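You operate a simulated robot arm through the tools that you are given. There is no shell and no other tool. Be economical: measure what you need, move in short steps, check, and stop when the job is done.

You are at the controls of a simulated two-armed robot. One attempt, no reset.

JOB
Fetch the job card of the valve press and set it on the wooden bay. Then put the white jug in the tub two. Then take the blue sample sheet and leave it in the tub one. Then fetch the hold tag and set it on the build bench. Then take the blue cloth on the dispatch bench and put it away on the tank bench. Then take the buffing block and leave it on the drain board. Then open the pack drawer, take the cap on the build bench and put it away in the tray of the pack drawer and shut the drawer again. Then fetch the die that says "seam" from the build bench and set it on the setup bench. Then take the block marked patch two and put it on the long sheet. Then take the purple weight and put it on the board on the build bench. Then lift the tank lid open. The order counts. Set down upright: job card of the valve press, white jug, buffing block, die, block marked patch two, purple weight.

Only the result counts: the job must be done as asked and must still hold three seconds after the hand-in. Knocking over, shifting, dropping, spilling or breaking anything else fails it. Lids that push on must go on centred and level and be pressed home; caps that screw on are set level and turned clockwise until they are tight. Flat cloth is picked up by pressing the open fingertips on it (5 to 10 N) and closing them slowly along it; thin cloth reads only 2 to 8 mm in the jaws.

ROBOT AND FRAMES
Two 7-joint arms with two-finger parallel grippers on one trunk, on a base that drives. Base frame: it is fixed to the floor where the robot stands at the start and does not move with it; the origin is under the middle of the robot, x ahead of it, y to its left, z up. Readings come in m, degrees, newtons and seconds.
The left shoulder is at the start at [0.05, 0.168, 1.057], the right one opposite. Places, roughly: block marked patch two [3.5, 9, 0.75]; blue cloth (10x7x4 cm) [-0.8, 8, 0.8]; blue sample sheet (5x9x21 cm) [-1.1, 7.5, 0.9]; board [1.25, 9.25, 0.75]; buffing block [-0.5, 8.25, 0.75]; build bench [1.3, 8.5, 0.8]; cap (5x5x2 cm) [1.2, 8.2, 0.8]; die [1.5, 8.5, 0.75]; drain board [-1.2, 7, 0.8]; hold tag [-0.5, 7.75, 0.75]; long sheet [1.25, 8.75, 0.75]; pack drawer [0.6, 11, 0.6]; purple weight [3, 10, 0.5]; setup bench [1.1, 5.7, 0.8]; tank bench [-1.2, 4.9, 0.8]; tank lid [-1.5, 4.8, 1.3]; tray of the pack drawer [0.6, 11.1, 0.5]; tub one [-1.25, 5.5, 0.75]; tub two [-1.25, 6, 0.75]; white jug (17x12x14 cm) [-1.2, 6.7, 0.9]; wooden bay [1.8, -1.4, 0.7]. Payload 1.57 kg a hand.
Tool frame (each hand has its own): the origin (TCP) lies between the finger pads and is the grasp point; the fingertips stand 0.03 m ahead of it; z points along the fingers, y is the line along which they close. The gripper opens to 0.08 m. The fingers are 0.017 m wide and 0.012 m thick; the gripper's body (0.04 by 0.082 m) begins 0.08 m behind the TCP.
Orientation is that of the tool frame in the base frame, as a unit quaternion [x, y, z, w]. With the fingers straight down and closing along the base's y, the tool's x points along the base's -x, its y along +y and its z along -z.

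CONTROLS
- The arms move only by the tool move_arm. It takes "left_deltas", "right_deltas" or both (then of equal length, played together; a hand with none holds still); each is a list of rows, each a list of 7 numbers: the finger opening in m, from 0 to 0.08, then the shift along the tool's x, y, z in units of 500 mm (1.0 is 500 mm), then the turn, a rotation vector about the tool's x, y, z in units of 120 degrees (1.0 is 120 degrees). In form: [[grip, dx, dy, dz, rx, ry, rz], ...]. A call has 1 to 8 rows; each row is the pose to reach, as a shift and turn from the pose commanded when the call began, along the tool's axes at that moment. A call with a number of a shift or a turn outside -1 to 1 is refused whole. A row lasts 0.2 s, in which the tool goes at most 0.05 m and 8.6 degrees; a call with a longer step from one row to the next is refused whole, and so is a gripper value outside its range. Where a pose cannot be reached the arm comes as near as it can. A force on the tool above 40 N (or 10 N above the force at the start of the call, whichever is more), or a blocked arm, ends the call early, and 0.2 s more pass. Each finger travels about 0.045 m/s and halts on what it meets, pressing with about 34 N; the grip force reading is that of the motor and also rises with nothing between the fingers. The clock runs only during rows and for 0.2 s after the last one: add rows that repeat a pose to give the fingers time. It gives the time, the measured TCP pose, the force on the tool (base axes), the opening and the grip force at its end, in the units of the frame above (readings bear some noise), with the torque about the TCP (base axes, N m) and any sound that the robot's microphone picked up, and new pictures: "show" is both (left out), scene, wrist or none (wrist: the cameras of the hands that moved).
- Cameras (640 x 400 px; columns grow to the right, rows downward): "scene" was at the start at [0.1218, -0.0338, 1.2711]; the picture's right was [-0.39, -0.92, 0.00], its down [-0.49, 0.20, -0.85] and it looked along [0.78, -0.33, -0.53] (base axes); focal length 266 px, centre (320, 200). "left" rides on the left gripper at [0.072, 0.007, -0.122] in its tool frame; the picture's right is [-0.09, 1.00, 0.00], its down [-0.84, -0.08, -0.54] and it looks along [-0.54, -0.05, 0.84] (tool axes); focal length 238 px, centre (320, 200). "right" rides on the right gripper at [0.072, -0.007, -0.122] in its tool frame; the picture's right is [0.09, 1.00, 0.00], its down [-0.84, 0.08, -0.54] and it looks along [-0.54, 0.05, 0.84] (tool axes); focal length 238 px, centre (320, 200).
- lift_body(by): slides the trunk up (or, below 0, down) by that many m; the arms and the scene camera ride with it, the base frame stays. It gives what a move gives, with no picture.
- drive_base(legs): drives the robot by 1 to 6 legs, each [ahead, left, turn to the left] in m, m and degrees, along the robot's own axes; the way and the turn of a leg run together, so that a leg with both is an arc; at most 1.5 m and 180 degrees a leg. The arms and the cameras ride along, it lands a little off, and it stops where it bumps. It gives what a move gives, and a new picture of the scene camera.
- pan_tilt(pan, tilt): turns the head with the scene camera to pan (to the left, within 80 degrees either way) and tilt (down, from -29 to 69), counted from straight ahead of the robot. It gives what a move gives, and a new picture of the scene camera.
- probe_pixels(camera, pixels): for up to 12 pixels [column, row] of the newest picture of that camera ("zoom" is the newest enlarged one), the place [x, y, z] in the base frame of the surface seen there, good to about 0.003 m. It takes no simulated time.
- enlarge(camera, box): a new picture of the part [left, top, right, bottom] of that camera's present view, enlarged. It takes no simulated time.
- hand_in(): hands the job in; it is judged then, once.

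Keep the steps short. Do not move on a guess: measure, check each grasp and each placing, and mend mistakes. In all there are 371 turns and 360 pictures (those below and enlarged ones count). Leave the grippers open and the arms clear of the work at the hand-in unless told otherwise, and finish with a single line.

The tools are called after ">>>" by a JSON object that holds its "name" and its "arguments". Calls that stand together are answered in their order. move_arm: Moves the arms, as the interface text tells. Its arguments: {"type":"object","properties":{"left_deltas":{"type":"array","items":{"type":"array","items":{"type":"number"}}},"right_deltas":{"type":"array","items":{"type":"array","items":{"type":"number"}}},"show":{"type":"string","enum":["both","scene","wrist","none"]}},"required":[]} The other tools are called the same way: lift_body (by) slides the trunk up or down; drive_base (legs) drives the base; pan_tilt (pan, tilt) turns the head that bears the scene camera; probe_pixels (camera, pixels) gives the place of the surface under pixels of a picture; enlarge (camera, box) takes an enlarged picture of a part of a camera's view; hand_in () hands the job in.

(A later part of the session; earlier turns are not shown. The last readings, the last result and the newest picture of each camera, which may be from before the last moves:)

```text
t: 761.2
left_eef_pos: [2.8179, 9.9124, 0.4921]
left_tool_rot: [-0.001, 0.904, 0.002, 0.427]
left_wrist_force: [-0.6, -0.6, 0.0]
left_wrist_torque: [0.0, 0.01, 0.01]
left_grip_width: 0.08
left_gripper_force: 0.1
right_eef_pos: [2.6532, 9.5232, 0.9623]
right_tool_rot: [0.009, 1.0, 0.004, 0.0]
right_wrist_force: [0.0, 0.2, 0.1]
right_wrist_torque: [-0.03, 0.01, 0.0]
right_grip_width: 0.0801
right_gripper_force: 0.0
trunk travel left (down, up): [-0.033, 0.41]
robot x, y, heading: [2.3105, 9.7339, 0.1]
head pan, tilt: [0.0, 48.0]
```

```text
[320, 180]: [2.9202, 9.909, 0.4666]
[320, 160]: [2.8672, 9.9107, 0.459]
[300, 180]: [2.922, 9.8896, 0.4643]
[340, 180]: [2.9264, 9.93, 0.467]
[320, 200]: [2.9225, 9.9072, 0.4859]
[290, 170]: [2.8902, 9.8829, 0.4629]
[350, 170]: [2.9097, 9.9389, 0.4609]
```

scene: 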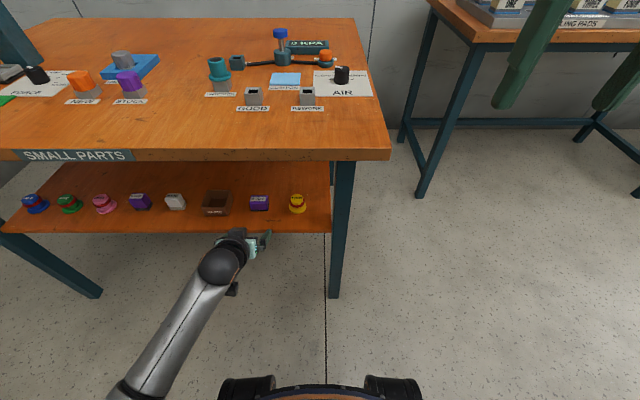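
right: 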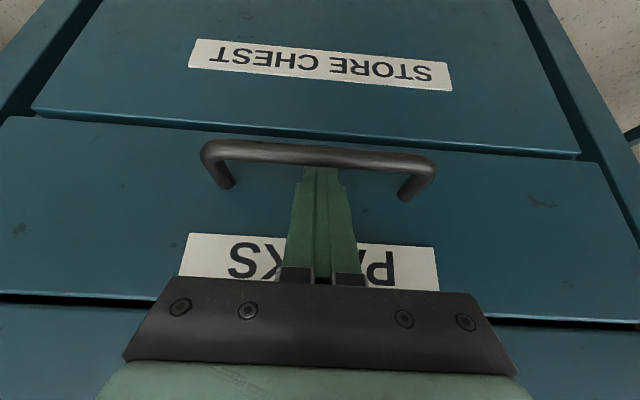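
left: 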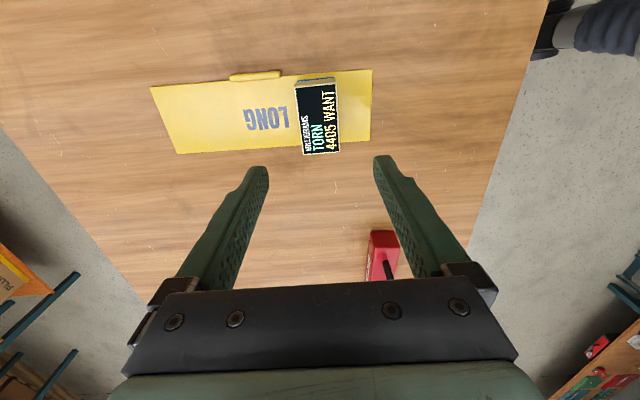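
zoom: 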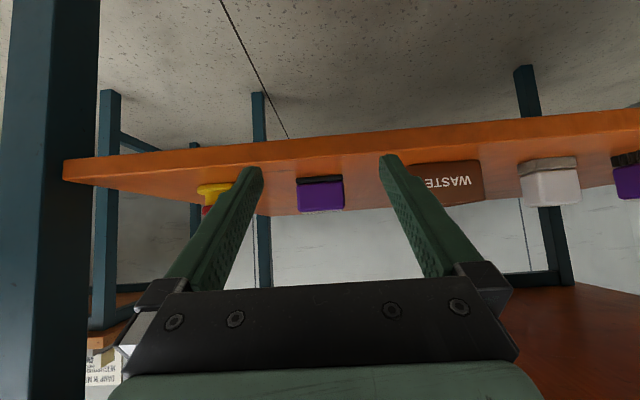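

>>> {"name": "drive_base", "arguments": {"legs": [[0.113, 0, 0]]}}

>>> {"name": "move_arm", "arguments": {"left_deltas": [[0.06, 0, 0, 0, 0, 0, 0], [0.045, 0, 0, 0, 0, 0, 0], [0.03, 0, 0, 0, 0, 0, 0], [0.02, 0, 0, 0, 0, 0, 0], [0.02, 0, 0, 0, 0, 0, 0]], "show": "both"}}

```text
t: 762.4
left_eef_pos: [2.9293, 9.9133, 0.4928]
left_tool_rot: [-0.002, 0.905, 0.001, 0.426]
left_wrist_force: [-0.7, -0.6, 1.0]
left_wrist_torque: [0.02, -0.02, -0.01]
left_grip_width: 0.0799
left_gripper_force: 0.0
right_eef_pos: [2.7652, 9.5251, 0.9619]
right_tool_rot: [0.008, 1.0, 0.004, 0.0]
right_wrist_force: [0.3, 0.7, -0.6]
right_wrist_torque: [0.0, 0.0, -0.02]
right_grip_width: 0.08
right_gripper_force: 0.0
trunk travel left (down, up): [-0.033, 0.41]
robot x, y, heading: [2.4198, 9.7308, -0.0]
head pan, tilt: [0.0, 48.0]
```

scene: 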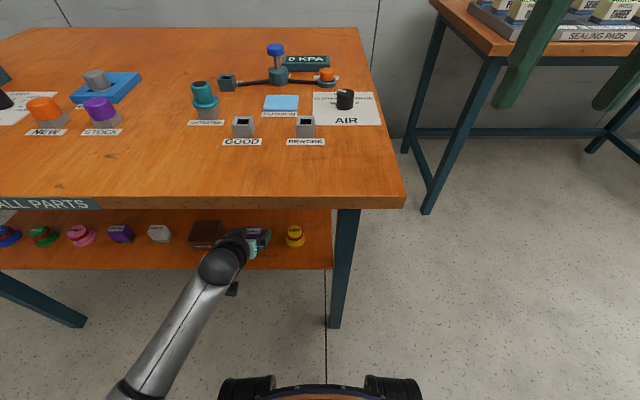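

```text
t: 763.6
left_eef_pos: [2.931, 9.9138, 0.4923]
left_tool_rot: [-0.002, 0.904, 0.002, 0.427]
left_wrist_force: [0.2, -2.0, 2.1]
left_wrist_torque: [-0.14, 0.01, -0.02]
left_grip_width: 0.0497
left_gripper_force: 34.3
right_eef_pos: [2.7667, 9.5239, 0.9614]
right_tool_rot: [0.008, 1.0, 0.003, 0.0]
right_wrist_force: [-0.5, 1.0, -0.5]
right_wrist_torque: [-0.02, -0.01, 0.0]
right_grip_width: 0.0799
right_gripper_force: 0.2
trunk travel left (down, up): [-0.033, 0.41]
robot x, y, heading: [2.4203, 9.7325, 0.2]
head pan, tilt: [0.0, 48.0]
```

scene: 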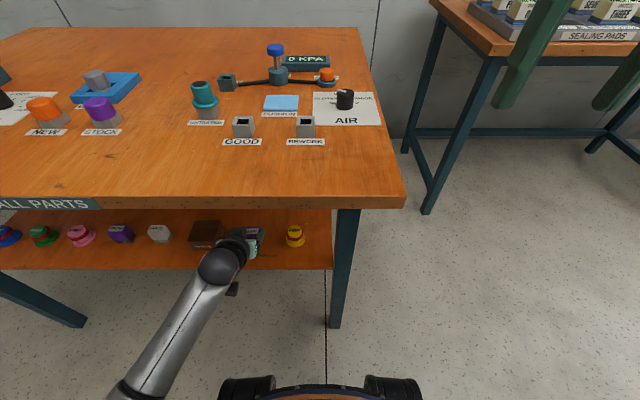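
left: 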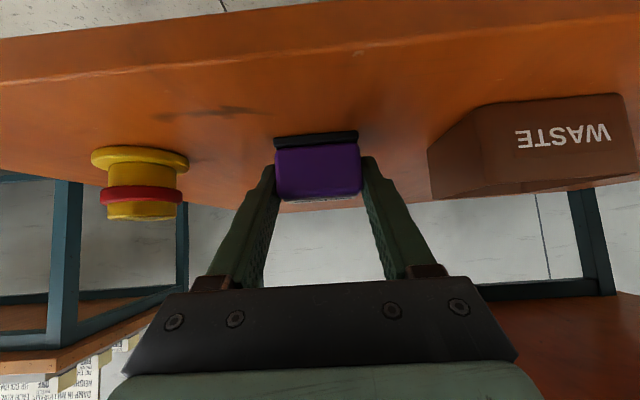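

>>> {"name": "move_arm", "arguments": {"left_deltas": [[0.02, -0.016, 0, -0.013, 0, 0, 0], [0.02, -0.031, 0, -0.026, 0, 0, 0], [0.02, -0.046, 0, -0.038, 0, 0, 0], [0.02, -0.046, 0, -0.038, 0, 0, 0]], "show": "wrist"}}

```text
t: 764.6
left_eef_pos: [2.9292, 9.9133, 0.5219]
left_tool_rot: [-0.002, 0.905, 0.002, 0.426]
left_wrist_force: [0.0, 0.7, -3.5]
left_wrist_torque: [0.01, 0.07, -0.06]
left_grip_width: 0.0498
left_gripper_force: 33.8
right_eef_pos: [2.7668, 9.5247, 0.962]
right_tool_rot: [0.008, 1.0, 0.004, 0.0]
right_wrist_force: [-0.2, -0.2, 0.4]
right_wrist_torque: [-0.03, 0.02, -0.01]
right_grip_width: 0.0801
right_gripper_force: 0.0
trunk travel left (down, up): [-0.033, 0.41]
robot x, y, heading: [2.4227, 9.7349, 0.1]
head pan, tilt: [0.0, 48.0]
```

left: 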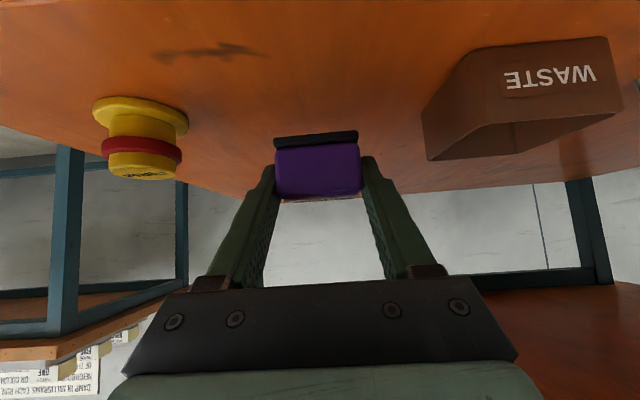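

The weight is up at about 0.35 kg. I back out, raise the trunk and go to the north end of the build bench.

>>> {"name": "drive_base", "arguments": {"legs": [[-0.4, 0, 0]]}}

>>> {"name": "lift_body", "arguments": {"by": 0.4}}

>>> {"name": "drive_base", "arguments": {"legs": [[0, 0.35, 0], [0, 0, -90], [0, -0.88, 0]]}}

>>> {"name": "pan_tilt", "arguments": {"pan": 5, "tilt": 50}}

```text
t: 767.1
left_eef_pos: [2.532, 9.9139, 0.5223]
left_tool_rot: [-0.004, 0.905, 0.003, 0.426]
left_wrist_force: [-0.4, 0.0, -4.2]
left_wrist_torque: [-0.02, 0.03, 0.02]
left_grip_width: 0.0498
left_gripper_force: 34.2
right_eef_pos: [2.3689, 9.5244, 0.9616]
right_tool_rot: [0.007, 1.0, 0.003, -0.001]
right_wrist_force: [0.5, -0.4, -0.5]
right_wrist_torque: [-0.01, 0.01, 0.0]
right_grip_width: 0.0801
right_gripper_force: 0.1
trunk travel left (down, up): [-0.033, 0.41]
robot x, y, heading: [2.0267, 9.7301, 0.4]
head pan, tilt: [0.0, 48.0]
```

scene: 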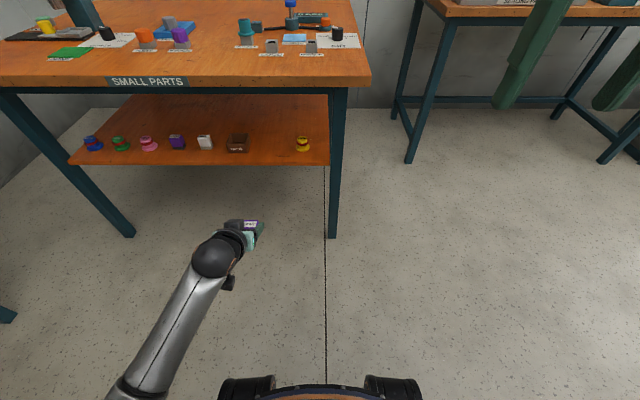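

```text
t: 771.0
left_eef_pos: [2.5308, 9.9139, 0.9219]
left_tool_rot: [-0.004, 0.905, 0.003, 0.426]
left_wrist_force: [0.2, -0.5, -4.1]
left_wrist_torque: [-0.03, 0.01, 0.03]
left_grip_width: 0.0497
left_gripper_force: 34.3
right_eef_pos: [2.3701, 9.5261, 1.3618]
right_tool_rot: [0.008, 1.0, 0.003, -0.001]
right_wrist_force: [0.3, -0.1, 0.0]
right_wrist_torque: [-0.03, -0.04, -0.04]
right_grip_width: 0.0802
right_gripper_force: 0.1
trunk travel left (down, up): [-0.433, 0.01]
robot x, y, heading: [2.024, 9.7299, 0.2]
head pan, tilt: [0.0, 48.0]
```

```text
t: 781.3
left_eef_pos: [1.3197, 9.5836, 0.9217]
left_tool_rot: [0.643, 0.636, -0.302, 0.301]
left_wrist_force: [0.0, -0.5, -3.8]
left_wrist_torque: [0.02, 0.03, 0.02]
left_grip_width: 0.0499
left_gripper_force: 34.1
right_eef_pos: [0.933, 9.7545, 1.3627]
right_tool_rot: [0.719, 0.695, 0.002, 0.002]
right_wrist_force: [-0.3, -0.4, -0.1]
right_wrist_torque: [0.02, -0.01, -0.02]
right_grip_width: 0.0801
right_gripper_force: 0.1
trunk travel left (down, up): [-0.433, 0.01]
robot x, y, heading: [1.1485, 10.0935, -90.9]
head pan, tilt: [0.0, 48.0]
```

scene: 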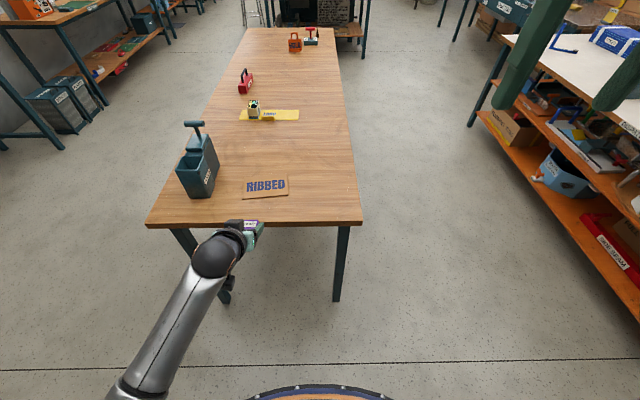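

```text
t: 782.0
left_eef_pos: [1.319, 9.5829, 0.922]
left_tool_rot: [0.644, 0.636, -0.302, 0.3]
left_wrist_force: [0.5, -0.5, -4.1]
left_wrist_torque: [0.01, 0.02, 0.03]
left_grip_width: 0.0497
left_gripper_force: 33.8
right_eef_pos: [0.9328, 9.7538, 1.3612]
right_tool_rot: [0.718, 0.696, 0.004, 0.003]
right_wrist_force: [0.2, -0.8, -0.2]
right_wrist_torque: [0.02, 0.04, -0.01]
right_grip_width: 0.0803
right_gripper_force: 0.0
trunk travel left (down, up): [-0.433, 0.01]
robot x, y, heading: [1.1469, 10.0963, -90.7]
head pan, tilt: [5.0, 50.0]
```

scene: 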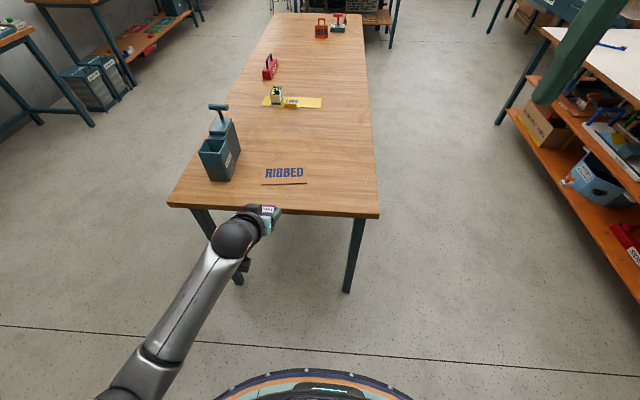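

>>> {"name": "enlarge", "arguments": {"camera": "scene", "box": [240, 145, 330, 205]}}

>>> {"name": "probe_pixels", "arguments": {"camera": "scene", "pixels": [[264, 184], [305, 183], [267, 168], [302, 168], [285, 175], [235, 150], [225, 180], [280, 213]]}}

```text
6.67 times, centred on (285, 175) of scene
```

zoom: 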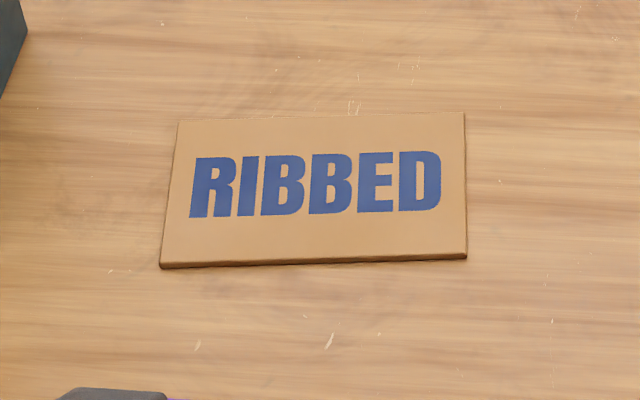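

```text
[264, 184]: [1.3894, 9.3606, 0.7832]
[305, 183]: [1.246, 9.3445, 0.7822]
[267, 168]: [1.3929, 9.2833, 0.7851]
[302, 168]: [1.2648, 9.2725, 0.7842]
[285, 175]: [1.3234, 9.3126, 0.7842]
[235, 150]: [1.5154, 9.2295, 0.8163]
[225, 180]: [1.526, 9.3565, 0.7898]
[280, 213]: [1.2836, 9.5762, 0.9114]
```

>>> {"name": "drive_base", "arguments": {"legs": [[0.268, 0, 0.7]]}}

```text
t: 783.9
left_eef_pos: [1.3238, 9.3201, 0.9217]
left_tool_rot: [0.638, 0.641, -0.299, 0.303]
left_wrist_force: [0.4, -0.9, -3.3]
left_wrist_torque: [0.03, -0.03, 0.0]
left_grip_width: 0.0497
left_gripper_force: 33.9
right_eef_pos: [0.9363, 9.4846, 1.3625]
right_tool_rot: [0.714, 0.7, 0.003, 0.001]
right_wrist_force: [0.2, 0.4, 0.4]
right_wrist_torque: [0.0, -0.01, 0.01]
right_grip_width: 0.08
right_gripper_force: 0.0
trunk travel left (down, up): [-0.433, 0.01]
robot x, y, heading: [1.1459, 9.8269, -90.2]
head pan, tilt: [5.0, 50.0]
```

scene: 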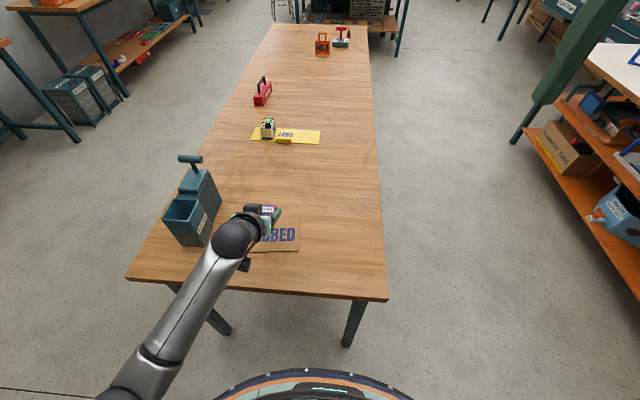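

>>> {"name": "move_arm", "arguments": {"left_deltas": [[0.02, 0.035, 0, 0.035, 0, 0, 0], [0.02, 0.075, 0, 0.075, 0, 0, 0], [0.02, 0.11, 0, 0.11, 0, 0, 0], [0.02, 0.135, 0, 0.131, 0, 0, 0], [0.02, 0.14, 0, 0.136, 0, 0, 0]], "show": "both"}}

```text
t: 785.1
left_eef_pos: [1.323, 9.3133, 0.8248]
left_tool_rot: [0.639, 0.641, -0.299, 0.303]
left_wrist_force: [1.1, 0.4, -4.3]
left_wrist_torque: [0.01, 0.0, 0.01]
left_grip_width: 0.0499
left_gripper_force: 34.4
right_eef_pos: [0.9349, 9.485, 1.3626]
right_tool_rot: [0.715, 0.7, 0.002, 0.003]
right_wrist_force: [0.2, 0.6, 0.6]
right_wrist_torque: [0.01, -0.01, 0.02]
right_grip_width: 0.0801
right_gripper_force: 0.0
trunk travel left (down, up): [-0.433, 0.01]
robot x, y, heading: [1.144, 9.8276, -90.2]
head pan, tilt: [5.0, 50.0]
```

scene: 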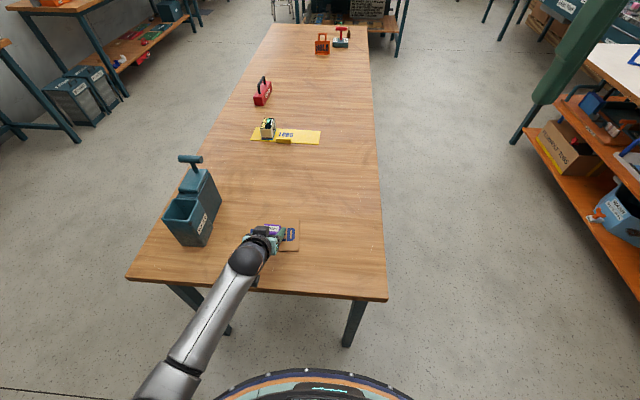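
left: 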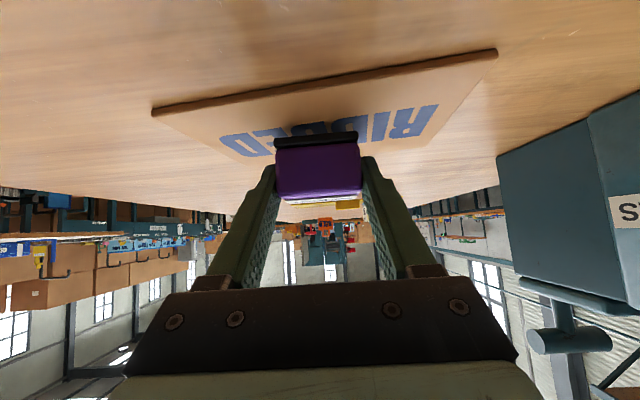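

Over the board. I lower until contact.

>>> {"name": "move_arm", "arguments": {"left_deltas": [[0.02, 0.006, 0, 0.005, 0, 0, 0], [0.02, 0.01, 0, 0.008, 0, 0, 0], [0.02, 0.013, 0, 0.011, 0, 0, 0]], "show": "none"}}

```text
t: 785.9
left_eef_pos: [1.3216, 9.3125, 0.817]
left_tool_rot: [0.639, 0.64, -0.301, 0.303]
left_wrist_force: [-0.1, 1.2, 1.5]
left_wrist_torque: [0.04, 0.09, 0.0]
left_grip_width: 0.0499
left_gripper_force: 34.0
right_eef_pos: [0.9364, 9.4861, 1.3623]
right_tool_rot: [0.714, 0.701, 0.002, 0.003]
right_wrist_force: [0.2, 0.7, -0.3]
right_wrist_torque: [-0.02, 0.0, -0.01]
right_grip_width: 0.0799
right_gripper_force: 0.1
trunk travel left (down, up): [-0.433, 0.01]
robot x, y, heading: [1.1466, 9.8277, -90.2]
head pan, tilt: [5.0, 50.0]
```

>>> {"name": "move_arm", "arguments": {"left_deltas": [[0.052, 0.013, 0, 0.011, 0, 0, 0], [0.062, 0.013, 0, 0.011, 0, 0, 0], [0.074, 0.013, 0, 0.011, 0, 0, 0], [0.074, 0.013, 0, -0.06, 0, 0, 0], [0.074, 0.013, 0, -0.14, 0, 0, 0], [0.074, 0.0, 0, -0.22, 0, 0, 0], [0.074, 0.0, 0, -0.3, 0, 0, 0]], "show": "both"}}

```text
t: 787.5
left_eef_pos: [1.3391, 9.4244, 0.8972]
left_tool_rot: [0.64, 0.647, -0.276, 0.309]
left_wrist_force: [0.2, 0.4, 0.2]
left_wrist_torque: [0.02, -0.01, 0.0]
left_grip_width: 0.074
left_gripper_force: 0.1
right_eef_pos: [0.9351, 9.486, 1.3613]
right_tool_rot: [0.714, 0.7, 0.002, 0.002]
right_wrist_force: [0.8, -0.3, -0.1]
right_wrist_torque: [-0.01, 0.02, 0.02]
right_grip_width: 0.0798
right_gripper_force: 0.1
trunk travel left (down, up): [-0.433, 0.01]
robot x, y, heading: [1.1425, 9.8269, -90.1]
head pan, tilt: [5.0, 50.0]
```

scene: 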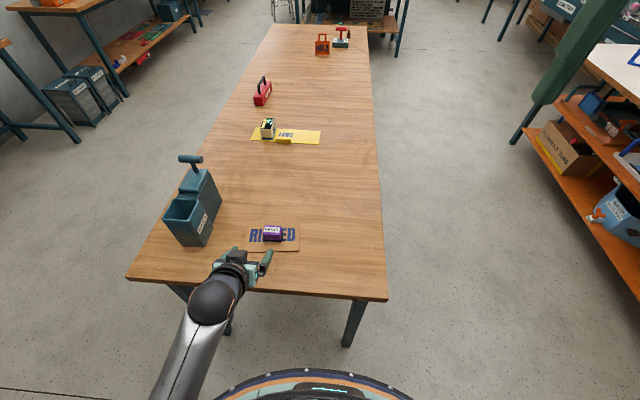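
left: 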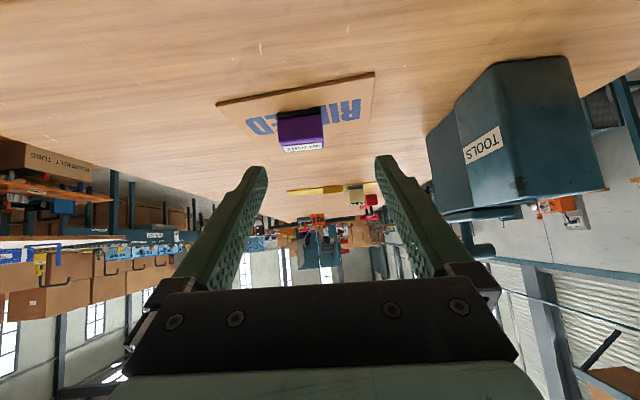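

Weight stands on the board. Last is the tank lid. I back off, level the left hand and drive to the tank.

>>> {"name": "drive_base", "arguments": {"legs": [[-0.3, 0, 0]]}}

>>> {"name": "move_arm", "arguments": {"left_deltas": [[0.08, 0, 0, 0, 0, 0.06, 0], [0.08, 0, 0, 0, 0, 0.12, 0], [0.08, 0, 0, 0, 0, 0.18, 0], [0.08, 0, 0, 0, 0, 0.24, 0], [0.08, 0, 0, 0, 0, 0.3, 0], [0.08, 0, 0, 0, 0, 0.36, 0], [0.08, 0, 0, 0, 0, 0.4, 0]], "show": "none"}}

>>> {"name": "drive_base", "arguments": {"legs": [[0, -1.05, 0], [1.5, 0, 0], [1.3, 0, 0], [0, -0.45, 0]]}}

>>> {"name": "drive_base", "arguments": {"legs": [[1.5, 0, 0], [0.9, 0, 0], [0, 0, -90]]}}

>>> {"name": "pan_tilt", "arguments": {"pan": 8, "tilt": 22}}

```text
t: 789.5
left_eef_pos: [1.3414, 9.7245, 0.8979]
left_tool_rot: [0.64, 0.647, -0.277, 0.308]
left_wrist_force: [0.6, -0.3, 0.1]
left_wrist_torque: [-0.02, 0.03, 0.01]
left_grip_width: 0.0741
left_gripper_force: 0.0
right_eef_pos: [0.9365, 9.7841, 1.3625]
right_tool_rot: [0.713, 0.701, 0.002, 0.002]
right_wrist_force: [0.3, -0.6, -0.5]
right_wrist_torque: [-0.02, 0.01, 0.01]
right_grip_width: 0.0799
right_gripper_force: 0.0
trunk travel left (down, up): [-0.433, 0.01]
robot x, y, heading: [1.1448, 10.1267, -90.2]
head pan, tilt: [5.0, 50.0]
```

scene: 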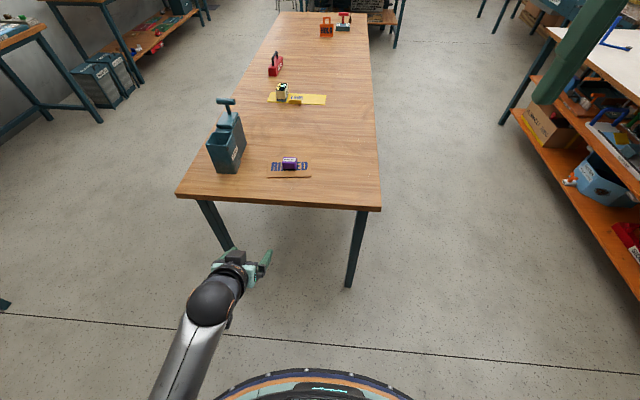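

```text
t: 791.1
left_eef_pos: [1.4501, 9.7334, 0.8937]
left_tool_rot: [0.672, 0.728, 0.094, 0.1]
left_wrist_force: [0.3, -0.1, -0.3]
left_wrist_torque: [0.01, -0.02, 0.02]
left_grip_width: 0.0801
left_gripper_force: 0.0
right_eef_pos: [0.9375, 9.7841, 1.361]
right_tool_rot: [0.714, 0.7, 0.003, 0.002]
right_wrist_force: [0.1, -0.5, -0.6]
right_wrist_torque: [0.01, -0.01, 0.0]
right_grip_width: 0.0802
right_gripper_force: 0.1
trunk travel left (down, up): [-0.433, 0.01]
robot x, y, heading: [1.1467, 10.125, -90.0]
head pan, tilt: [5.0, 50.0]
stopped in row 7 (left hand): the arm was blocked; the commanded pose is now the measured one
```

```text
t: 812.1
left_eef_pos: [0.0192, 6.9044, 0.8936]
left_tool_rot: [0.661, 0.737, 0.096, 0.099]
left_wrist_force: [-0.3, 0.4, -0.3]
left_wrist_torque: [-0.02, 0.02, 0.03]
left_grip_width: 0.0799
left_gripper_force: 0.1
right_eef_pos: [-0.4936, 6.9393, 1.3616]
right_tool_rot: [0.703, 0.711, 0.002, 0.002]
right_wrist_force: [-0.5, -0.1, 0.3]
right_wrist_torque: [0.02, -0.01, -0.02]
right_grip_width: 0.0801
right_gripper_force: 0.1
trunk travel left (down, up): [-0.433, 0.01]
robot x, y, heading: [-0.2951, 7.2878, -88.4]
head pan, tilt: [5.0, 50.0]
```

scene: 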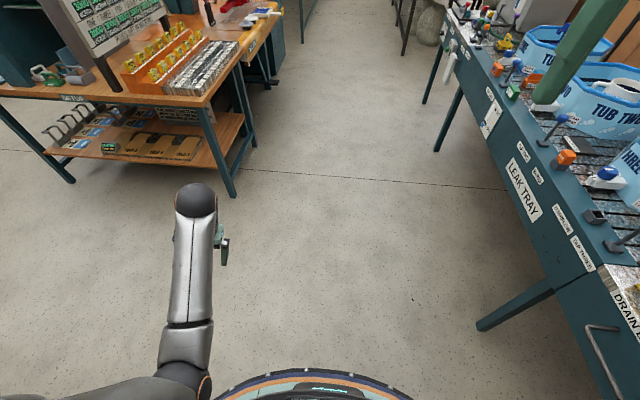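

```text
t: 827.6
left_eef_pos: [-0.6209, 4.5899, 0.8935]
left_tool_rot: [0.989, 0.058, -0.002, 0.137]
left_wrist_force: [0.5, -1.0, -0.9]
left_wrist_torque: [-0.01, -0.03, 0.0]
left_grip_width: 0.0801
left_gripper_force: 0.0
right_eef_pos: [-0.5906, 5.1031, 1.3616]
right_tool_rot: [1.0, 0.007, 0.0, 0.004]
right_wrist_force: [-0.7, 0.3, -0.1]
right_wrist_torque: [0.0, 0.03, 0.0]
right_grip_width: 0.0796
right_gripper_force: 0.1
trunk travel left (down, up): [-0.433, 0.01]
robot x, y, heading: [-0.2423, 4.9069, -177.6]
head pan, tilt: [5.0, 50.0]
```

scene: 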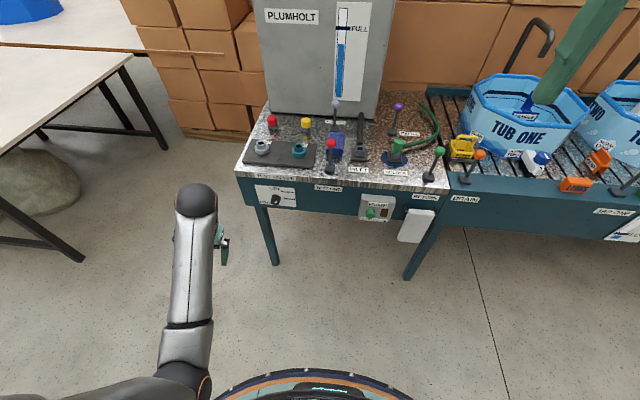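

```text
t: 828.5
left_eef_pos: [-0.6222, 4.59, 0.8937]
left_tool_rot: [0.989, 0.058, -0.001, 0.138]
left_wrist_force: [0.5, 0.0, 0.0]
left_wrist_torque: [-0.02, 0.02, -0.01]
left_grip_width: 0.0798
left_gripper_force: 0.1
right_eef_pos: [-0.5908, 5.1036, 1.362]
right_tool_rot: [1.0, 0.008, 0.001, 0.004]
right_wrist_force: [-0.9, 0.7, 0.0]
right_wrist_torque: [-0.01, -0.01, -0.01]
right_grip_width: 0.0801
right_gripper_force: 0.1
trunk travel left (down, up): [-0.433, 0.01]
robot x, y, heading: [-0.2393, 4.909, -178.0]
head pan, tilt: [8.0, 22.0]
```

scene: 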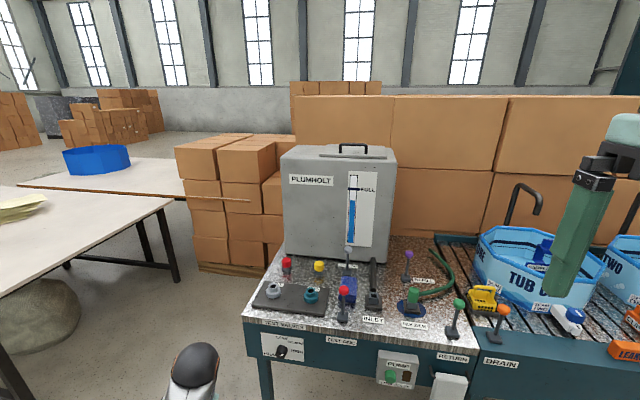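

>>> {"name": "enlarge", "arguments": {"camera": "scene", "box": [270, 130, 410, 220]}}

>>> {"name": "probe_pixels", "arguments": {"camera": "scene", "pixels": [[353, 145], [353, 157], [342, 148], [366, 148], [320, 157], [386, 157], [285, 158], [395, 166], [330, 149], [345, 172], [283, 240], [385, 245]]}}

```text
4.44 times, centred on (340, 175) of scene
```

zoom: 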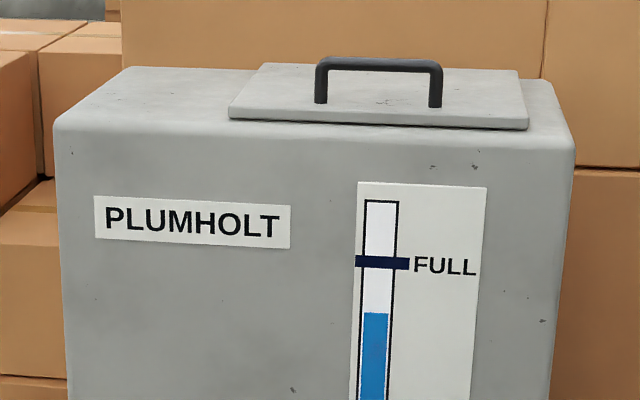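

```text
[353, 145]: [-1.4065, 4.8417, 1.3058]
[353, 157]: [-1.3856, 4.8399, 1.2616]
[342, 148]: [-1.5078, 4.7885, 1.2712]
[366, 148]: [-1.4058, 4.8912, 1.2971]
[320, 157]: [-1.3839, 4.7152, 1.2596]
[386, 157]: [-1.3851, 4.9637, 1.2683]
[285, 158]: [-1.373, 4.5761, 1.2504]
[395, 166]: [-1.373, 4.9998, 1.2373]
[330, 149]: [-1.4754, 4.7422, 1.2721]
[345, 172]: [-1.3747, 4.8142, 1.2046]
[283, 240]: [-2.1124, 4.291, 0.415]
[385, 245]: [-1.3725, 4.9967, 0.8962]
```

>>> {"name": "probe_pixels", "arguments": {"camera": "zoom", "pixels": [[290, 66], [290, 72], [500, 74], [540, 85], [200, 72], [320, 95], [436, 98], [380, 68], [380, 60], [430, 75], [323, 72], [380, 85]]}}

```text
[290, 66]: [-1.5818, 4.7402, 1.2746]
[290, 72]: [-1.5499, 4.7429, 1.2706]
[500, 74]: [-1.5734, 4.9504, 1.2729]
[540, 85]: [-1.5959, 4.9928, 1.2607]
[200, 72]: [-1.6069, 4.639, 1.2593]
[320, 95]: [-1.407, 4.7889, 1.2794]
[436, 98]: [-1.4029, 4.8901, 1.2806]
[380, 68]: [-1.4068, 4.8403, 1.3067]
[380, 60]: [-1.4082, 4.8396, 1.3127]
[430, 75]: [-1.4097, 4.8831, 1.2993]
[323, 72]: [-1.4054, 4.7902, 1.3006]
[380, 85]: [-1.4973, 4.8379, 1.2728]
```

The lid hinges at the back (x≈-1.60). The handle's posts stand at (-1.407, 4.789) and (-1.407, 4.892). I tidy the left hand upward first, then bring the right hand forward and pitch it.

>>> {"name": "move_arm", "arguments": {"left_deltas": [[0.08, 0, 0, -0.08, 0.02, 0, 0], [0.08, 0, 0, -0.16, 0.045, 0, 0], [0.08, 0, 0, -0.24, 0.07, 0, 0], [0.08, 0, 0, -0.32, 0.09, 0, 0], [0.08, 0, 0, -0.4, 0.11, 0, 0], [0.08, 0, 0, -0.44, 0.131, 0, 0]], "right_deltas": [[0.08, -0.05, 0, 0, 0, -0.06, 0], [0.08, -0.1, 0, 0, 0, -0.12, 0], [0.08, -0.15, 0, 0, 0, -0.18, 0], [0.08, -0.2, 0, 0, 0, -0.24, 0], [0.08, -0.25, 0, 0, 0, -0.3, 0], [0.08, -0.3, 0, 0, 0, -0.36, 0]], "show": "scene"}}

```text
t: 829.0
left_eef_pos: [-0.5943, 4.4934, 0.9545]
left_tool_rot: [0.966, 0.097, 0.018, 0.24]
left_wrist_force: [0.5, 0.4, 0.5]
left_wrist_torque: [0.03, 0.02, 0.01]
left_grip_width: 0.0801
left_gripper_force: 0.1
left hand out of reach, approached as far as the arm can: row 2
right_eef_pos: [-0.6188, 5.1024, 1.3622]
right_tool_rot: [0.997, 0.008, -0.071, 0.004]
right_wrist_force: [1.3, 0.4, 0.7]
right_wrist_torque: [-0.01, 0.01, -0.01]
right_grip_width: 0.0802
right_gripper_force: 0.1
trunk travel left (down, up): [-0.433, 0.01]
robot x, y, heading: [-0.2448, 4.9005, -177.9]
head pan, tilt: [8.0, 22.0]
stopped in row 2 (left hand): the arm was blocked; the commanded pose is now the measured one
```

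scene: 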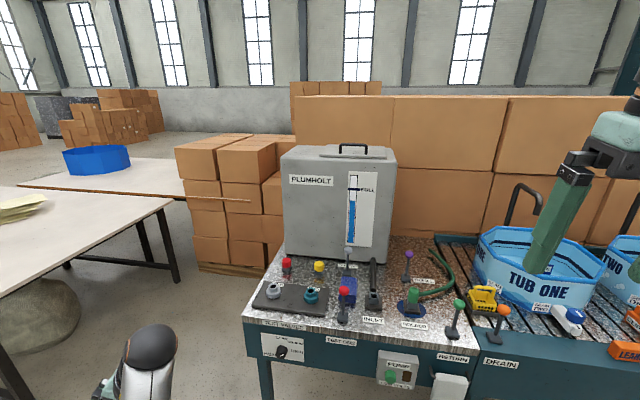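

The left arm is pressed near the body, so I leave it there out of the way. I continue with the right hand alone.

>>> {"name": "move_arm", "arguments": {"right_deltas": [[0.08, -0.05, 0, 0, 0, -0.06, 0], [0.08, -0.1, 0, 0, 0, -0.12, 0], [0.08, -0.15, 0, 0, 0, -0.18, 0], [0.08, -0.2, 0, 0, 0, -0.24, 0], [0.08, -0.25, 0, 0, 0, -0.3, 0], [0.08, -0.3, 0, 0, 0, -0.35, 0], [0.08, -0.3, 0, 0, 0, -0.35, 0]], "show": "scene"}}

```text
t: 830.6
left_eef_pos: [-0.5941, 4.4928, 0.954]
left_tool_rot: [0.966, 0.096, 0.017, 0.239]
left_wrist_force: [-0.3, 0.3, 0.5]
left_wrist_torque: [0.01, 0.0, 0.0]
left_grip_width: 0.0799
left_gripper_force: 0.1
right_eef_pos: [-0.7679, 5.1009, 1.3837]
right_tool_rot: [0.905, 0.006, -0.426, 0.006]
right_wrist_force: [-0.1, 0.9, -0.2]
right_wrist_torque: [0.01, -0.01, 0.02]
right_grip_width: 0.0801
right_gripper_force: 0.1
trunk travel left (down, up): [-0.433, 0.01]
robot x, y, heading: [-0.2419, 4.9053, -178.0]
head pan, tilt: [8.0, 22.0]
```

scene: 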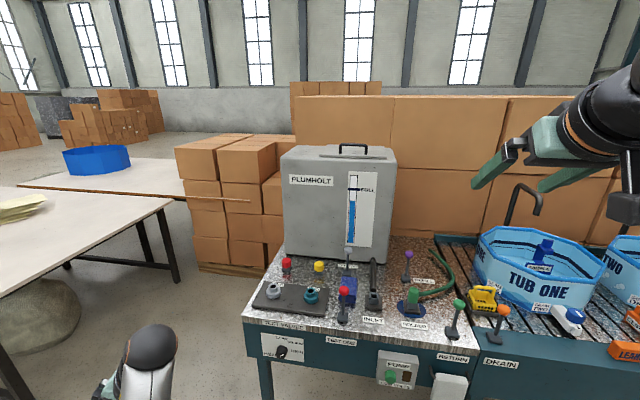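

>>> {"name": "drive_base", "arguments": {"legs": [[0, 0.2, -2], [0.51, 0, 0]]}}

>>> {"name": "pan_tilt", "arguments": {"pan": -15, "tilt": 15}}

```text
t: 834.8
left_eef_pos: [-1.1182, 4.3065, 0.9547]
left_tool_rot: [0.968, 0.081, 0.014, 0.238]
left_wrist_force: [-0.3, -0.6, -0.3]
left_wrist_torque: [-0.01, 0.0, -0.01]
left_grip_width: 0.0801
left_gripper_force: 0.0
right_eef_pos: [-1.2714, 4.9189, 1.384]
right_tool_rot: [0.905, -0.008, -0.424, -0.001]
right_wrist_force: [-0.2, -0.5, 0.2]
right_wrist_torque: [-0.01, 0.01, 0.01]
right_grip_width: 0.0801
right_gripper_force: 0.1
trunk travel left (down, up): [-0.433, 0.01]
robot x, y, heading: [-0.7499, 4.7082, -180.0]
head pan, tilt: [8.0, 22.0]
```

scene: 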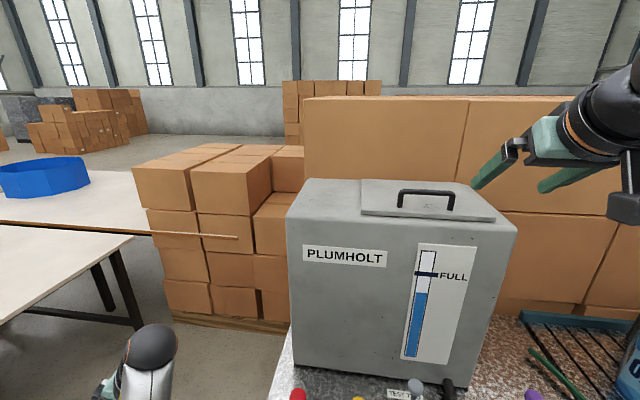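

```text
t: 835.6
left_eef_pos: [-1.1148, 4.3068, 0.9534]
left_tool_rot: [0.967, 0.081, 0.014, 0.24]
left_wrist_force: [-0.6, 0.3, -0.5]
left_wrist_torque: [0.0, -0.03, -0.01]
left_grip_width: 0.0799
left_gripper_force: 0.1
right_eef_pos: [-1.2708, 4.9183, 1.3846]
right_tool_rot: [0.905, -0.008, -0.425, -0.001]
right_wrist_force: [0.3, -0.8, 0.5]
right_wrist_torque: [-0.01, -0.02, -0.02]
right_grip_width: 0.0799
right_gripper_force: 0.1
trunk travel left (down, up): [-0.433, 0.01]
robot x, y, heading: [-0.7537, 4.7101, -179.9]
head pan, tilt: [-15.0, 15.0]
```

scene: 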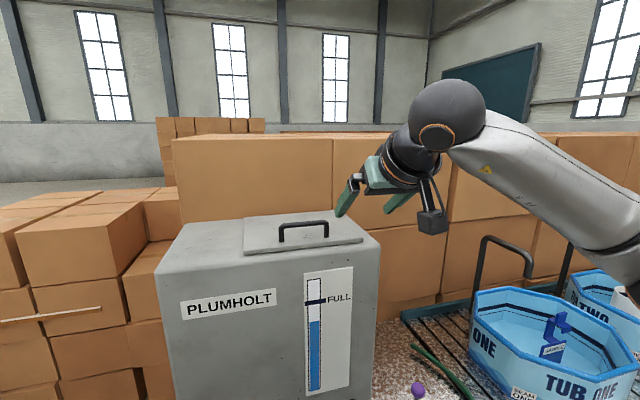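

>>> {"name": "move_arm", "arguments": {"right_deltas": [[0.04, -0.02, 0.02, 0.06, 0, 0, 0], [0.04, -0.04, 0.04, 0.12, 0, 0, 0], [0.04, -0.052, 0.054, 0.187, 0, 0, 0], [0.04, -0.052, 0.054, 0.187, 0, 0, 0]], "show": "both"}}

>>> {"name": "probe_pixels", "arguments": {"camera": "scene", "pixels": [[327, 222], [327, 232], [282, 225], [282, 238], [305, 221]]}}

```text
t: 836.6
left_eef_pos: [-1.1162, 4.3063, 0.9534]
left_tool_rot: [0.967, 0.08, 0.014, 0.24]
left_wrist_force: [0.2, -0.1, -0.1]
left_wrist_torque: [0.01, 0.0, 0.0]
left_grip_width: 0.0799
left_gripper_force: 0.2
right_eef_pos: [-1.3599, 4.8926, 1.344]
right_tool_rot: [0.905, -0.008, -0.425, -0.001]
right_wrist_force: [0.3, -0.1, 0.0]
right_wrist_torque: [0.0, 0.04, -0.03]
right_grip_width: 0.0402
right_gripper_force: 0.2
trunk travel left (down, up): [-0.433, 0.01]
robot x, y, heading: [-0.7497, 4.7083, -179.8]
head pan, tilt: [-15.0, 15.0]
```

scene: 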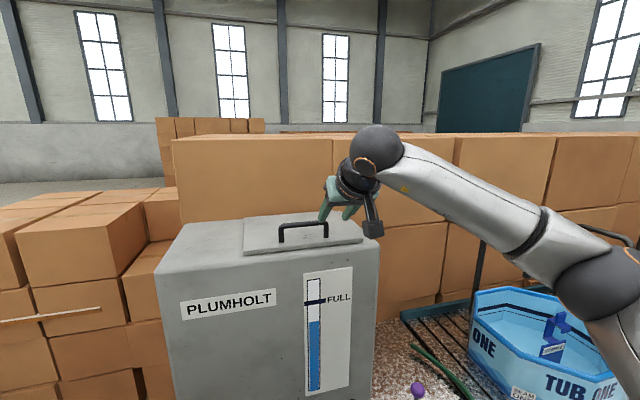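
right: 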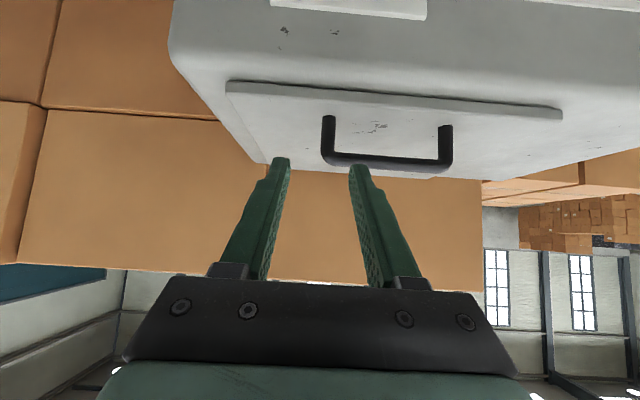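

```text
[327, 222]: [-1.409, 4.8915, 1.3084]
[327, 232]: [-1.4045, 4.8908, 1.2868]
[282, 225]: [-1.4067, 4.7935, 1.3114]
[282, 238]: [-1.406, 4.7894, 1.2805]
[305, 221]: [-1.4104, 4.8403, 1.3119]
```

The inner finger must go under the bar with little room, so I pitch the hand flatter, to about 75°.

>>> {"name": "move_arm", "arguments": {"right_deltas": [[0.04, 0, 0, 0, 0, -0.07, 0], [0.04, 0, 0, 0, 0, -0.14, 0], [0.04, 0, 0, 0, 0, -0.208, 0], [0.04, 0, 0, 0, 0, -0.208, 0]], "show": "wrist"}}

```text
t: 837.6
left_eef_pos: [-1.1171, 4.3066, 0.954]
left_tool_rot: [0.967, 0.081, 0.014, 0.24]
left_wrist_force: [0.0, -0.2, 0.0]
left_wrist_torque: [0.01, 0.0, 0.01]
left_grip_width: 0.0801
left_gripper_force: 0.0
right_eef_pos: [-1.359, 4.8933, 1.3431]
right_tool_rot: [0.792, -0.008, -0.611, -0.002]
right_wrist_force: [0.6, -0.1, 0.5]
right_wrist_torque: [-0.02, 0.02, 0.04]
right_grip_width: 0.0401
right_gripper_force: 0.1
trunk travel left (down, up): [-0.433, 0.01]
robot x, y, heading: [-0.7494, 4.7067, -180.2]
head pan, tilt: [-15.0, 15.0]
```

right: 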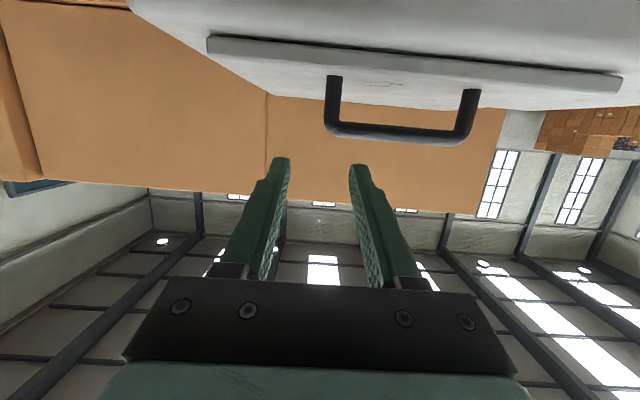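

>>> {"name": "move_arm", "arguments": {"right_deltas": [[0.04, 0.04, 0.004, -0.025, 0, 0, 0], [0.04, 0.078, 0.004, -0.029, 0, 0, 0], [0.04, 0.078, 0.004, 0.01, 0, 0, 0], [0.04, 0.0786, 0.004, 0.05, 0, 0, 0], [0.04, 0.0786, 0.004, 0.08, 0, 0, 0], [0.04, 0.0786, 0.004, 0.0994, 0, 0, 0]], "show": "both"}}

```text
t: 839.0
left_eef_pos: [-1.1158, 4.3066, 0.9535]
left_tool_rot: [0.967, 0.082, 0.014, 0.24]
left_wrist_force: [0.3, -0.3, 0.5]
left_wrist_torque: [0.0, -0.01, -0.03]
left_grip_width: 0.0798
left_gripper_force: 0.1
right_eef_pos: [-1.398, 4.8903, 1.2934]
right_tool_rot: [0.792, -0.007, -0.61, -0.002]
right_wrist_force: [0.9, -1.2, -0.3]
right_wrist_torque: [0.01, 0.04, -0.02]
right_grip_width: 0.04
right_gripper_force: 0.0
trunk travel left (down, up): [-0.433, 0.01]
robot x, y, heading: [-0.7515, 4.7074, -180.0]
head pan, tilt: [-15.0, 15.0]
```

scene: 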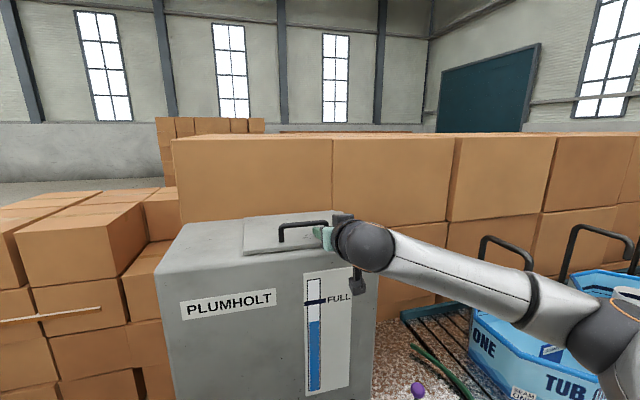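
right: 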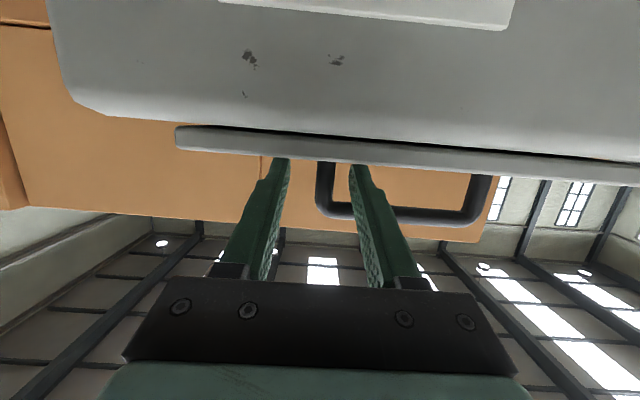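

Straddling the post, with one finger under the bar. I close.

>>> {"name": "move_arm", "arguments": {"right_deltas": [[0.03, 0, 0, 0, 0, 0, 0], [0.015, 0, 0, 0, 0, 0, 0], [0.0, 0, 0, 0, 0, 0, 0], [0.0, 0, 0, 0, 0, 0, 0]], "show": "none"}}

```text
t: 840.0
left_eef_pos: [-1.1162, 4.3058, 0.9531]
left_tool_rot: [0.967, 0.08, 0.014, 0.24]
left_wrist_force: [0.3, -0.3, -0.4]
left_wrist_torque: [-0.06, 0.0, 0.02]
left_grip_width: 0.0799
left_gripper_force: 0.0
right_eef_pos: [-1.3976, 4.8868, 1.2921]
right_tool_rot: [0.792, -0.006, -0.61, -0.002]
right_wrist_force: [-1.5, -7.5, -1.3]
right_wrist_torque: [0.06, 0.1, 0.11]
right_grip_width: 0.0114
right_gripper_force: 27.3
trunk travel left (down, up): [-0.433, 0.01]
robot x, y, heading: [-0.7518, 4.7058, -179.7]
head pan, tilt: [-15.0, 15.0]
```

Post gripped at 11 mm. I lift along the lid's arc, flattening the hand as it rises.

>>> {"name": "move_arm", "arguments": {"right_deltas": [[0, -0.032, 0.003, -0.003, 0, -0.021, 0], [0, -0.064, 0.003, -0.005, 0, -0.042, 0], [0, -0.097, 0.003, 0.0, 0, -0.063, 0], [0, -0.13, 0.003, 0.005, 0, -0.083, 0], [0, -0.162, 0.003, 0.015, 0, -0.104, 0], [0, -0.193, 0.003, 0.026, 0, -0.125, 0]], "show": "both"}}

```text
t: 841.4
left_eef_pos: [-1.1143, 4.3071, 0.9561]
left_tool_rot: [0.967, 0.081, 0.013, 0.24]
left_wrist_force: [-0.6, 0.0, -0.3]
left_wrist_torque: [0.02, 0.02, 0.04]
left_grip_width: 0.0796
left_gripper_force: 0.1
right_eef_pos: [-1.4279, 4.8876, 1.3694]
right_tool_rot: [0.72, -0.004, -0.694, -0.004]
right_wrist_force: [21.2, -0.9, -1.3]
right_wrist_torque: [0.73, -2.25, -0.27]
right_grip_width: 0.0117
right_gripper_force: 29.4
trunk travel left (down, up): [-0.433, 0.01]
robot x, y, heading: [-0.7497, 4.7067, -179.7]
head pan, tilt: [-15.0, 15.0]
stopped in row 6 (right hand): the force on the tool passed its limit (the readings are from after the stop); the commanded pose is now the measured one
```

scene: 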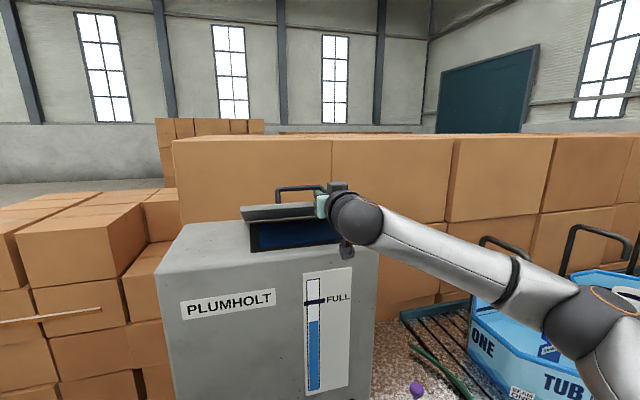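
right: 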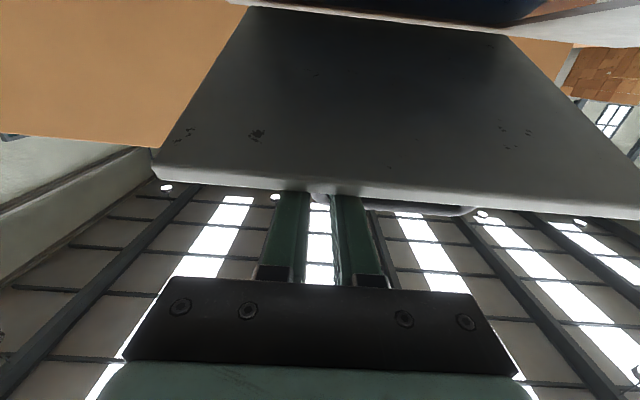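

The lid is opening, but its plate presses on the fingers. I rotate the hand further to match the lid.

>>> {"name": "move_arm", "arguments": {"right_deltas": [[0, 0, 0, -0.004, 0, -0.04, 0], [0, 0, 0, -0.006, 0, -0.08, 0], [0, 0, 0, -0.006, 0, -0.12, 0]], "show": "none"}}

```text
t: 841.9
left_eef_pos: [-1.1117, 4.3095, 0.9562]
left_tool_rot: [0.967, 0.081, 0.013, 0.24]
left_wrist_force: [-0.8, 0.1, -0.3]
left_wrist_torque: [0.01, 0.01, 0.02]
left_grip_width: 0.08
left_gripper_force: 0.1
right_eef_pos: [-1.4243, 4.8876, 1.3611]
right_tool_rot: [-0.707, 0.005, 0.707, 0.006]
right_wrist_force: [25.2, 11.6, 0.9]
right_wrist_torque: [0.45, -2.23, 1.5]
right_grip_width: 0.0117
right_gripper_force: 29.2
right hand out of reach, approached as far as the arm can: row 1, 2
trunk travel left (down, up): [-0.433, 0.01]
robot x, y, heading: [-0.748, 4.7088, 179.9]
head pan, tilt: [-15.0, 15.0]
stopped in row 2 (right hand): the force on the tool passed its limit (the readings are from after the stop); the commanded pose is now the measured one
```

>>> {"name": "move_arm", "arguments": {"right_deltas": [[0, 0, 0, -0.01, 0, 0, 0], [0, 0, 0, -0.016, 0, 0, 0]], "show": "wrist"}}

>>> {"name": "enlarge", "arguments": {"camera": "scene", "box": [220, 160, 400, 280]}}

```text
t: 842.5
left_eef_pos: [-1.1158, 4.3084, 0.9544]
left_tool_rot: [0.967, 0.08, 0.013, 0.241]
left_wrist_force: [-1.0, -0.7, -0.3]
left_wrist_torque: [0.0, 0.0, 0.02]
left_grip_width: 0.0802
left_gripper_force: 0.0
right_eef_pos: [-1.4224, 4.8872, 1.3606]
right_tool_rot: [-0.707, 0.005, 0.707, 0.007]
right_wrist_force: [-2.2, 8.7, 1.0]
right_wrist_torque: [0.08, 0.33, -0.09]
right_grip_width: 0.0118
right_gripper_force: 28.9
trunk travel left (down, up): [-0.433, 0.01]
robot x, y, heading: [-0.7504, 4.7082, -180.0]
head pan, tilt: [-15.0, 15.0]
```

right: 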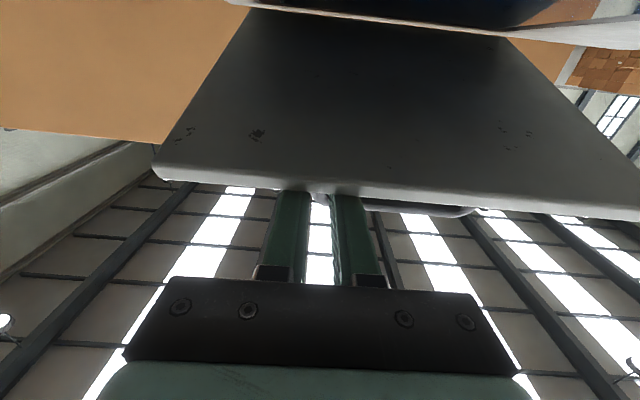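

```text
3.33 times, centred on (310, 220) of scene
```

zoom: 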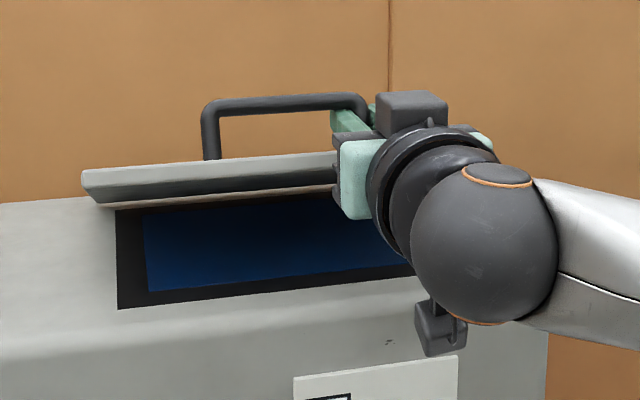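

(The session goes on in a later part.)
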